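You operate a simulated robot arm through the tools that you are given. There is no shell and no other tool. Be economical: measure what you need, move in short steps, check, and stop when the job is done.

Carry out the task below with a simulated robot arm. There is one attempt and no reset: what you move stays moved.

TASK
Turn the rating knob to 1.5.
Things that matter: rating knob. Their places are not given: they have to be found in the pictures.

It is judged by the outcome, as a careful person would: the job done as asked, and still so three seconds after it is handed in. It fails if anything else is knocked over, pushed out of place, dropped, spilled or broken.

THE ROBOT
A 7-joint arm with a two-finger parallel gripper, fixed in place. Base frame: the origin is at the foot of the arm, x ahead of it, y to its left, z up. Lengths are in mm, angles in rad, forces in N, time in s.
Its first joint turns from -1.152 to 1.152 rad. Payload 2.5 kg.
Tool frame: the origin (TCP) lies between the finger pads and is the grasp point; the fingertips stand 23 mm ahead of it; z points along the fingers, y is the line along which they close. The gripper opens to 94 mm. The fingers are 38 mm wide and 10 mm thick; the gripper's body (54 by 96 mm) begins 39 mm behind the TCP.
Orientation is told as [roll, pitch, yaw] about the base's x, y, z axes, in that order, counted from this pose: with the fingers straight down and closing along the base's y, the tool's x points along the base's -x, its y along +y and its z along -z.

THE INTERFACE
- The arm moves only by the tool arm_command. Its argument "plan" is one flat list of numbers, 7 for each row, row after row: the turn, a rotation vector about the tool's x, y, z in rad, then the shift along the tool's x, y, z in mm, then the opening, from 0 (shut) to 1 (fully open). In form: [ax, ay, az, dx, dy, dz, claw, ax, ay, az, dx, dy, dz, claw, ...]. A call has 1 to 20 rows; each row shifts and turns the commanded pose from where the row before left it, along the tool's axes as they then stand. A row lasts 0.2 s, in which the tool goes at most 50 mm and 0.15 rad; a call with a longer step from one row to the next is refused whole, and so is a gripper value outside its range. A pose out of reach is approached as far as the arm can. The call stops where the force on the tool passes 40 N (or 10 N more than at its start, if that is more) or the arm is blocked; 0.2 s more then pass. The fingers move at their own pace (about 108 mm/s each) and stop on an object; they squeeze with about 20 N. The grip force told is the motor's: it shows also when the fingers shut on nothing. Time passes only in rows, and 0.2 s behind the last, so rows that do not move let the fingers close. It gives the time, the measured TCP pose, the force on the tool (base axes), the opening and the grip force at its end, in the units of the frame above (readings bear some noise).
- Cameras (640 x 400 px; columns grow to the right, rows downward): "scene" is fixed at [132.3, -415.2, 550.1]; the picture's right is [0.74, -0.68, 0.00], its down [-0.35, -0.38, -0.86] and it looks along [0.58, 0.63, -0.52] (base axes); focal length 340 px, centre (320, 200). "wrist" rides on the gripper at [-39, 0, -44] in the tool frame; the picture's right is [0.00, -1.00, 0.00], its down [0.97, 0.00, -0.24] and it looks along [0.24, 0.00, 0.97] (tool axes); focal length 218 px, centre (320, 200).
- camera(camera): a new picture of that camera. No time passes.
- probe_pixels(camera, pixels): there is no depth. For up to 12 entries [column, row, z] of the newest picture of that camera ("zoom" is the newest enlarged one), the place [x, y] in the base frame at which the ray of that pixel passes the height z, good to about 3 mm. No time passes.
- close_up(camera, box): a new picture of the part [left, top, right, bottom] of that camera's present view, enlarged. No time passes.
- hand_in(): hands the job in; it is judged then, once.

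Work in short steps. Measure before you move; look again where a grasp or a placing could have gone wrong, and mend it. You have 60 turns and 26 pictures in all, the two below and enlarged ones among them. Open the gripper and draw the arm clear of the work before you hand the job in, unless the task says otherwise; then end with one line.

The tools are called after "Emit:" as a command line: name --argument value ..., lists and objects as JSON in quotes. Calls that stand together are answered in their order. arm_command: Moves the arm, as the interface text tells. Its arguments: {"type":"object","properties":{"plan":{"type":"array","items":{"type":"number"}}},"required":["plan"]} The other tools are called the same way: camera (camera) takes a picture; probe_pixels (camera, pixels) gives the place at which the rays of pixels pass given heights; close_up (camera, box) takes an enlarged picture of a part of a camera's view; hand_in () hands the job in.

At the start:

```text
time_s: 0.0
eef_pos: [368.0, 9.1, 363.7]
tool_rot: [0.001, -0.001, 0.0]
force: [-0.7, 0.5, -0.1]
gripper_width: 94.1
gripper_force: 0.0
```

scene: 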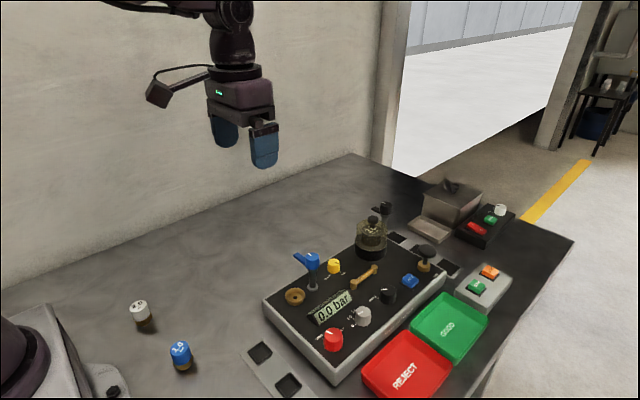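
wrist: 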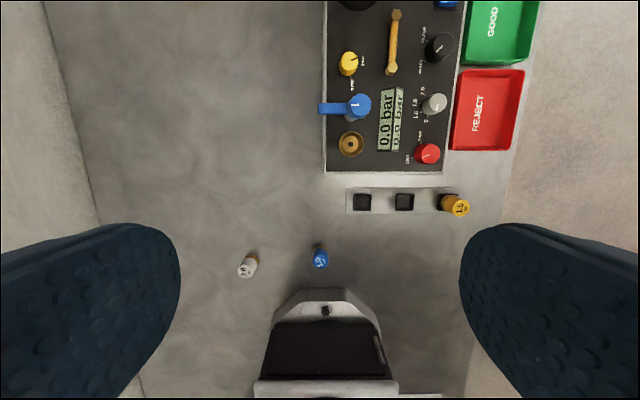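

The panel holds several knobs (red, grey, black, yellow). I enlarge both views to read the labels.

Emit:
close_up --camera "wrist" --box '[320, 0, 480, 180]'

Emit:
close_up --camera "scene" --box '[260, 240, 450, 380]'

```text
2.22 times, centred on (400, 90) of wrist
```

zoom: 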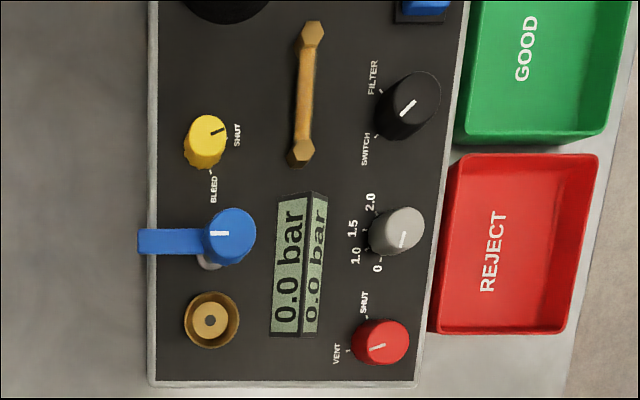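

```text
2.86 times, centred on (355, 310) of scene
```

zoom: 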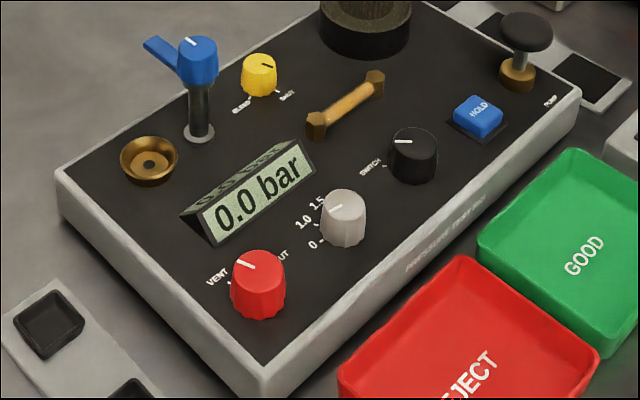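

The grey knob, with 0/1.0/1.5/2.0 around it, looks like the rating knob. I'll probe its place in both views to triangulate the height.

Emit:
probe_pixels --camera "zoom" --pixels '[[343, 203, 100], [343, 203, 120], [343, 203, 140], [343, 203, 160]]'

Emit:
probe_pixels --camera "wrist" --pixels '[[436, 102, 100], [436, 102, 120], [436, 102, 140], [436, 102, 160], [429, 152, 120], [443, 45, 120]]'

```text
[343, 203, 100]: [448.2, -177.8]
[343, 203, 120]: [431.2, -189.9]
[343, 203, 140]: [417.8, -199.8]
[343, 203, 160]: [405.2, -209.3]
```

```text
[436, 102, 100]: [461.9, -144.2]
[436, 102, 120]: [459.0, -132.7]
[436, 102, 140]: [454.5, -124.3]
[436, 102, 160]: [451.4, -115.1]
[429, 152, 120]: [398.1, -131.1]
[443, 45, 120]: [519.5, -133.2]
```

The sight lines cross at about (469,-160), z≈65–75. To refine this, I'll move above the knob at TCP z≈250 and look again.

Emit:
arm_command --plan '[0, 0, 0, -16.7, -27.8, 19, 1, 0, 0, 0, -16.7, -27.8, 19, 1, 0, 0, 0, -16.7, -27.8, 19, 1, 0, 0, 0, -16.7, -27.8, 19, 1, 0, 0, 0, -16.7, -27.8, 19, 1, 0, 0, 0, -16.7, -27.8, 19, 1, 0, 0, 0, 0, 0, 0, 1]'

Emit:
camera --camera "wrist"

Emit:
camera --camera "scene"

```text
time_s: 1.6
eef_pos: [467.1, -160.9, 250.6]
tool_rot: [0.001, 0.001, 0.0]
force: [0.0, -0.6, -0.2]
gripper_width: 94.1
gripper_force: 0.2
```

```text
21 pictures are left
```

wrist: 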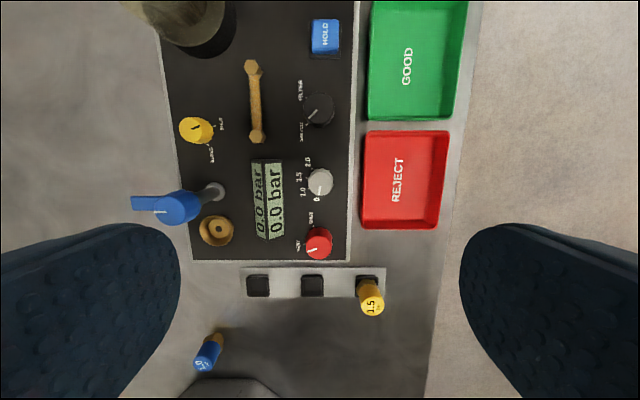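

```text
20 pictures are left
```

scene: 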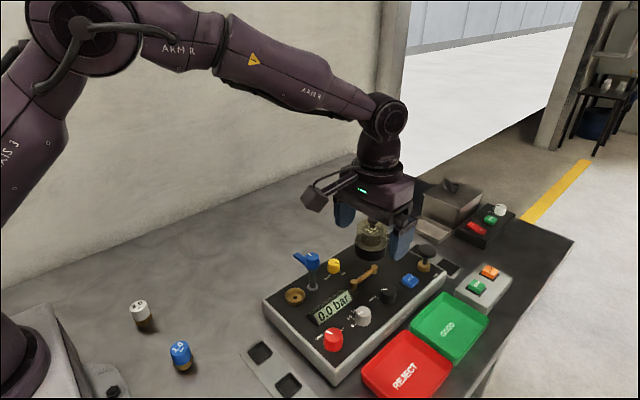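

Again triangulation gives the knob at about (470,-161), top z≈65. I'll enlarge the dial to read it.

Emit:
close_up --camera "wrist" --box '[272, 140, 368, 230]'

Emit:
close_up --camera "scene" --box '[310, 270, 410, 360]'

```text
4.44 times, centred on (320, 185) of wrist
```

zoom: 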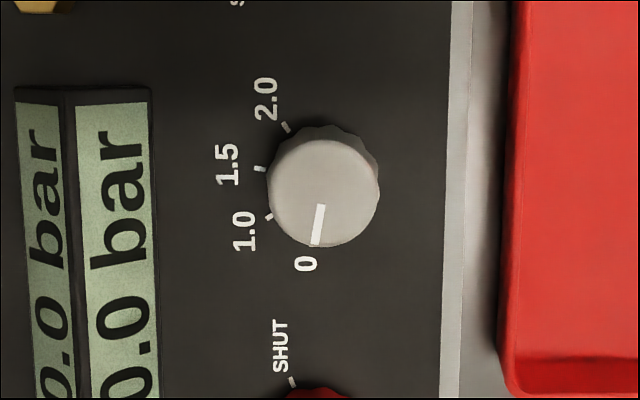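

```text
4.44 times, centred on (360, 315) of scene
```

zoom: 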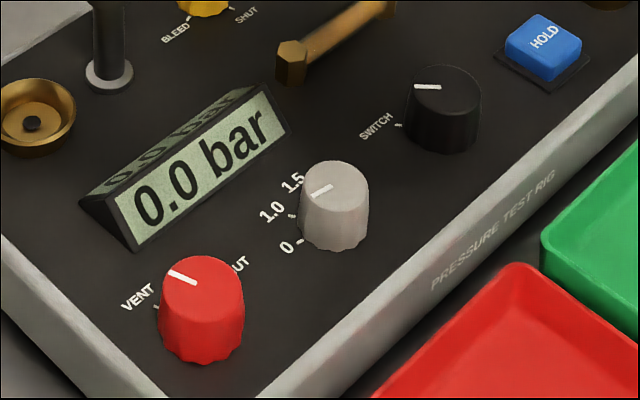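

The pointer sits on 0. From the dial centre the 1.5 mark is about 88–92° clockwise seen from above, so positive about tool z. I'll pre-rotate by -0.75 rad, set the opening to about 42 mm, and descend to TCP z≈110.

Emit:
arm_command --plan '[0, 0, 0, -1.2, 0, 0, 0.45, 0, 0, -0.15, 0, 0, 20, 0.45, 0, 0, -0.15, 0, 0, 30, 0.45, 0, 0, -0.15, 0, 0, 30, 0.45, 0, 0, -0.15, 0, 0, 30, 0.45, 0, 0, -0.15, 0, 0, 30, 0.45, 0, 0, 0, 0, 0, 0, 0.45, 0, 0, 0, 0, 0, 0, 0.45]'

Emit:
camera --camera "wrist"

Emit:
close_up --camera "scene" --box '[260, 200, 460, 360]'

```text
time_s: 3.4
eef_pos: [469.2, -158.8, 109.6]
tool_rot: [0.001, -0.001, 0.749]
force: [-0.1, 0.4, -0.4]
gripper_width: 42.3
gripper_force: 0.0
```

```text
17 pictures are left
```

wrist: 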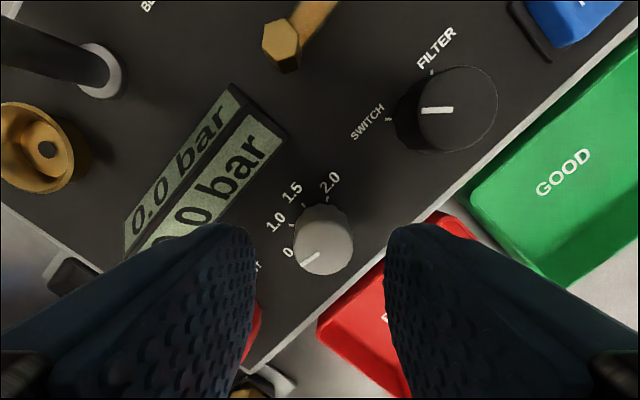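

```text
2.50 times, centred on (360, 280) of scene
```

zoom: 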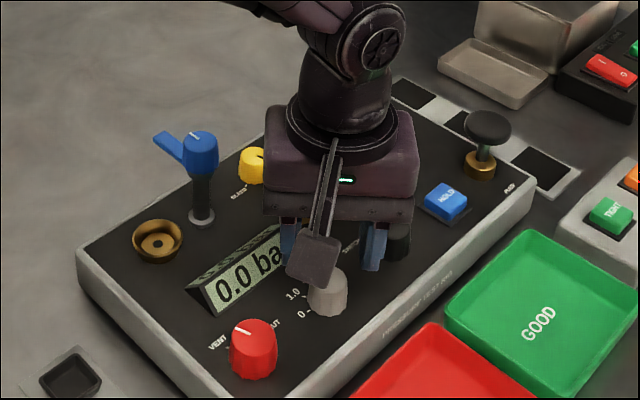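

The view from here confirms the knob top at z≈66 and shows it about 2 mm off the grasp axis. I'll correct by tool +2, -1.4 and descend to TCP z≈75, fingertips at about 52.

Emit:
arm_command --plan '[0, 0, 0, 2, -1.4, 0, 0.45, 0, 0, 0, 0, 0, 10, 0.45, 0, 0, 0, 0, 0, 10, 0.45, 0, 0, 0, 0, 0, 8, 0.45, 0, 0, 0, 0, 0, 6, 0.45, 0, 0, 0, 0, 0, 0, 0.45]'

Emit:
camera --camera "wrist"

Emit:
close_up --camera "scene" --box '[310, 240, 430, 340]'

```text
time_s: 4.8
eef_pos: [468.3, -160.0, 77.5]
tool_rot: [-0.001, 0.0, 0.75]
force: [-0.1, 0.2, -0.6]
gripper_width: 42.3
gripper_force: 0.0
```

```text
15 pictures are left
```

wrist: 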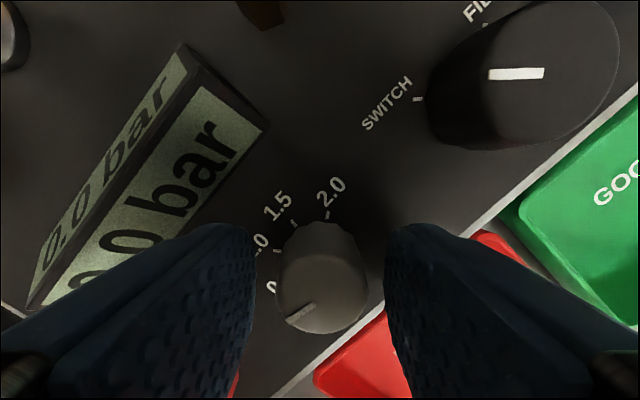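

```text
4.00 times, centred on (370, 290) of scene
```

zoom: 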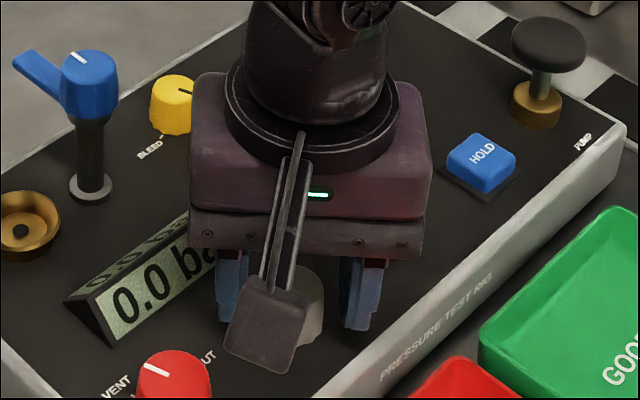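

The knob is centred between the fingers at (321,290). I'll go 2 mm lower and close.

Emit:
arm_command --plan '[0, 0, 0, 0, 0, 2, 0.45, 0, 0, 0, 0, 0, 0, 0.2, 0, 0, 0, 0, 0, 0, 0.1, 0, 0, 0, 0, 0, 0, 0.1]'

```text
time_s: 5.8
eef_pos: [468.9, -160.8, 73.9]
tool_rot: [-0.002, 0.0, 0.751]
force: [5.2, -3.4, -4.4]
gripper_width: 26.8
gripper_force: 45.5
```

The grip is good at 26.8 mm wide. I'll turn +0.75 rad first and check.

Emit:
arm_command --plan '[0, 0, 0.125, 0, 0, 0, 0.1, 0, 0, 0.125, 0, 0, 0, 0.1, 0, 0, 0.125, 0, 0, 0, 0.1, 0, 0, 0.125, 0, 0, 0, 0.1, 0, 0, 0.125, 0, 0, 0, 0.1, 0, 0, 0.125, 0, 0, 0, 0.1, 0, 0, 0, 0, 0, 0, 0.1]'

Emit:
close_up --camera "wrist" --box '[220, 160, 420, 360]'

```text
time_s: 7.4
eef_pos: [469.5, -161.9, 74.6]
tool_rot: [-0.004, -0.006, -0.003]
force: [15.1, -21.3, -17.2]
gripper_width: 26.6
gripper_force: 44.7
```

```text
2.00 times, centred on (320, 260) of wrist
```

zoom: 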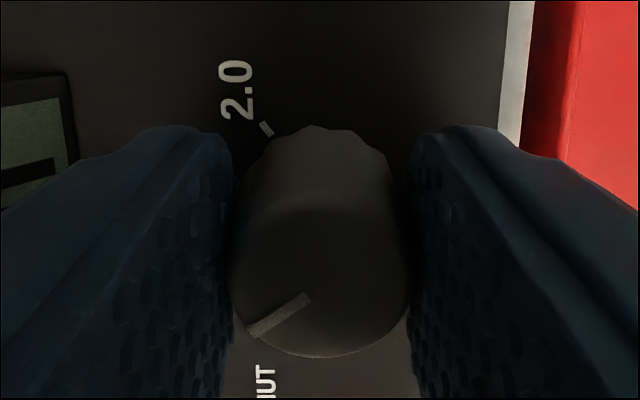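

The pointer has turned with the gripper and now points near 1.0. There's about 30 N of side force from a small misalignment, so I'll shift the command to relieve it before turning on.

Emit:
arm_command --plan '[0, 0, 0, -0.7, -1.3, 0.5, 0.1, 0, 0, 0, 0, 0, 0, 0.1]'

```text
time_s: 8.0
eef_pos: [469.8, -162.7, 74.4]
tool_rot: [0.0, 0.0, -0.001]
force: [-1.9, -14.1, 4.2]
gripper_width: 26.5
gripper_force: 44.8
```

Emit:
arm_command --plan '[0, 0, 0.1, 0, -0.5, 0, 0.1, 0, 0, 0.13, 0, 0, 0, 0.1, 0, 0, 0.13, 0, 0, 0, 0.1, 0, 0, 0.13, 0, 0, 0, 0.1, 0, 0, 0.13, 0, 0, 0, 0.1, 0, 0, 0.13, 0, 0, 0, 0.1, 0, 0, 0, 0, 0, 0, 0.1]'

Emit:
close_up --camera "wrist" --box '[220, 160, 420, 360]'

```text
time_s: 9.2
eef_pos: [468.6, -163.9, 74.8]
tool_rot: [-0.003, 0.004, -0.588]
force: [-3.0, 1.1, 2.0]
gripper_width: 26.7
gripper_force: 45.2
stopped in row 5: the force on the tool passed its limit (the readings are from after the stop); the commanded pose is now the measured one
```

```text
2.00 times, centred on (320, 260) of wrist
```

zoom: 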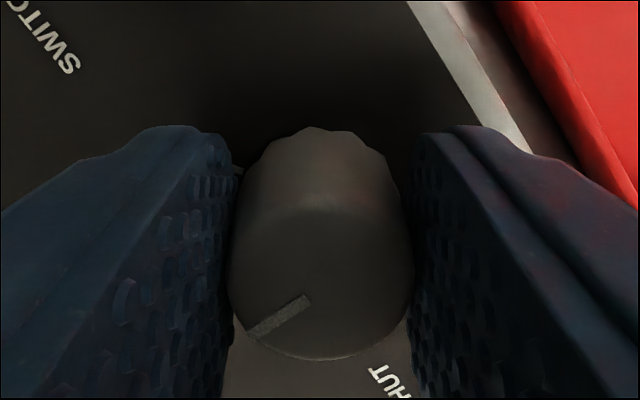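

It has turned 1.34 rad so far and the force is low again. I'll turn 0.18 more, then release and back straight up to read the dial.

Emit:
arm_command --plan '[0, 0, 0.06, 0, 0, 0, 0.1, 0, 0, 0.06, 0, 0, 0, 0.1, 0, 0, 0.06, 0, 0, 0, 0.1, 0, 0, 0, 0, 0, 0, 0.1]'

```text
time_s: 10.2
eef_pos: [469.6, -163.4, 75.6]
tool_rot: [-0.001, 0.002, -0.769]
force: [-2.2, -1.3, 5.5]
gripper_width: 27.0
gripper_force: 45.2
```

Emit:
arm_command --plan '[0, 0, 0, 0, 0, 0, 0.45, 0, 0, 0, 0, 0, 0, 0.45, 0, 0, 0, 0, 0, -15, 0.45, 0, 0, 0, 0, 0, -30, 0.45, 0, 0, 0.1, 0, 0, -40, 0.45, 0, 0, 0, 0, 0, -40, 0.45, 0, 0, 0, 0, 0, 0, 0.45]'

Emit:
close_up --camera "wrist" --box '[270, 150, 370, 250]'

```text
time_s: 11.8
eef_pos: [470.0, -164.5, 200.6]
tool_rot: [-0.002, 0.004, -0.869]
force: [-0.9, -0.7, 0.6]
gripper_width: 42.4
gripper_force: 0.1
```

```text
4.00 times, centred on (320, 200) of wrist
```

zoom: 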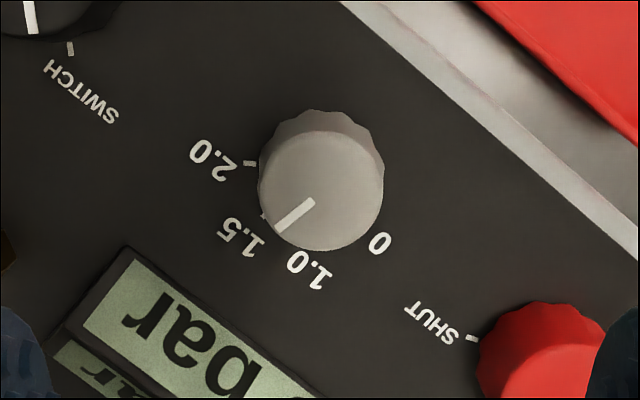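

The pointer is a few degrees short of the 1.5 tick. I'll put the camera straight above the knob, looking vertically, for an accurate angle reading.

Emit:
arm_command --plan '[0, 0, 0, 27, 0, 0, 0.45, 0, -0.1225, 0, 0, 0, 0, 0.45, 0, -0.1225, 0, 0, 0, 0, 0.45, 0, 0, 0, 0, 0, 0, 0.45]'

Emit:
close_up --camera "wrist" --box '[270, 150, 370, 250]'

```text
time_s: 12.8
eef_pos: [452.1, -143.1, 199.9]
tool_rot: [-0.002, -0.244, -0.869]
force: [-0.7, 0.1, -0.7]
gripper_width: 42.3
gripper_force: 0.0
```

```text
4.00 times, centred on (320, 200) of wrist
```

zoom: 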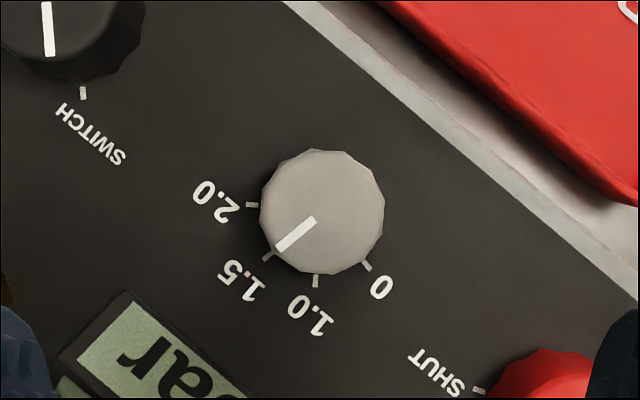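

In the straight-down view the pointer is at about 40.7° and the 1.5 tick at about 39.3° around centre (323,211), so they nearly line up. One larger view to confirm.

Emit:
close_up --camera "wrist" --box '[295, 178, 345, 228]'

Emit:
camera --camera "scene"

```text
8.00 times, centred on (320, 203) of wrist
```

zoom: 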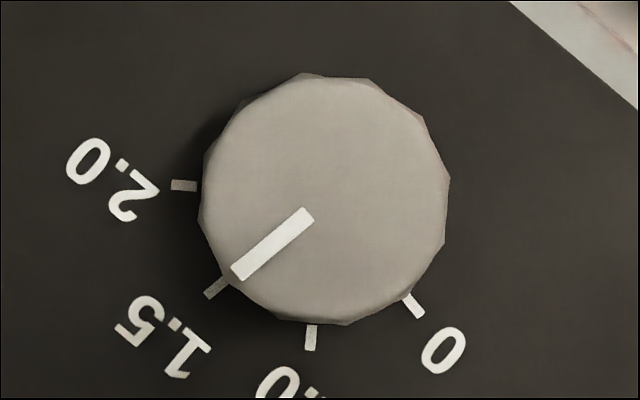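

```text
8 pictures are left
```

scene: 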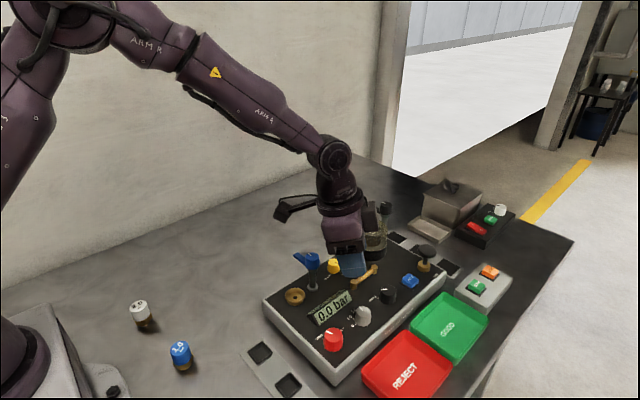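

The pointer lies along the 1.5 tick to within 1°, and nothing else has moved. I'll level the tool, rise clear and open the gripper.

Emit:
arm_command --plan '[0, 0, 0, 0, 0, -40, 0.45, 0, 0.1225, 0, 0, 0, -20, 0.45, 0, 0.1225, 0, 0, 0, -20, 0.45, 0, 0, 0, 0, 0, -40, 1, 0, 0, 0, 0, 0, -40, 1, 0, 0, 0, 0, 0, 0, 1]'

Emit:
camera --camera "scene"

```text
time_s: 14.2
eef_pos: [439.3, -130.7, 358.5]
tool_rot: [-0.003, 0.003, -0.87]
force: [0.2, -1.4, 0.7]
gripper_width: 94.0
gripper_force: 0.1
```

```text
7 pictures are left
```

scene: 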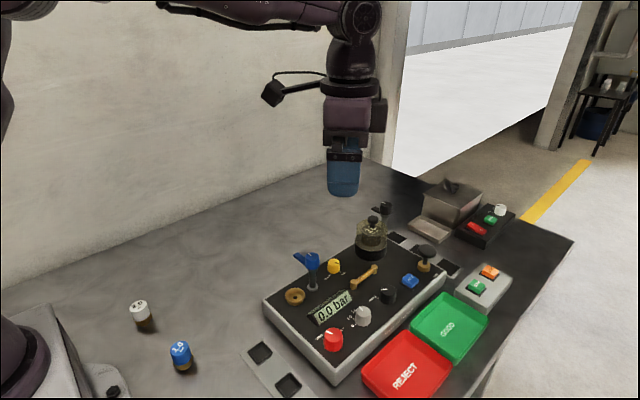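

The scene is undisturbed, the arm is clear and the gripper is open, so I'm handing in.

Emit:
hand_in

```text
The job is handed in.
```

The rating knob now points to 1.5, within about 1° of the tick in the last straight-down view; the arm is clear and nothing else appears to have moved.
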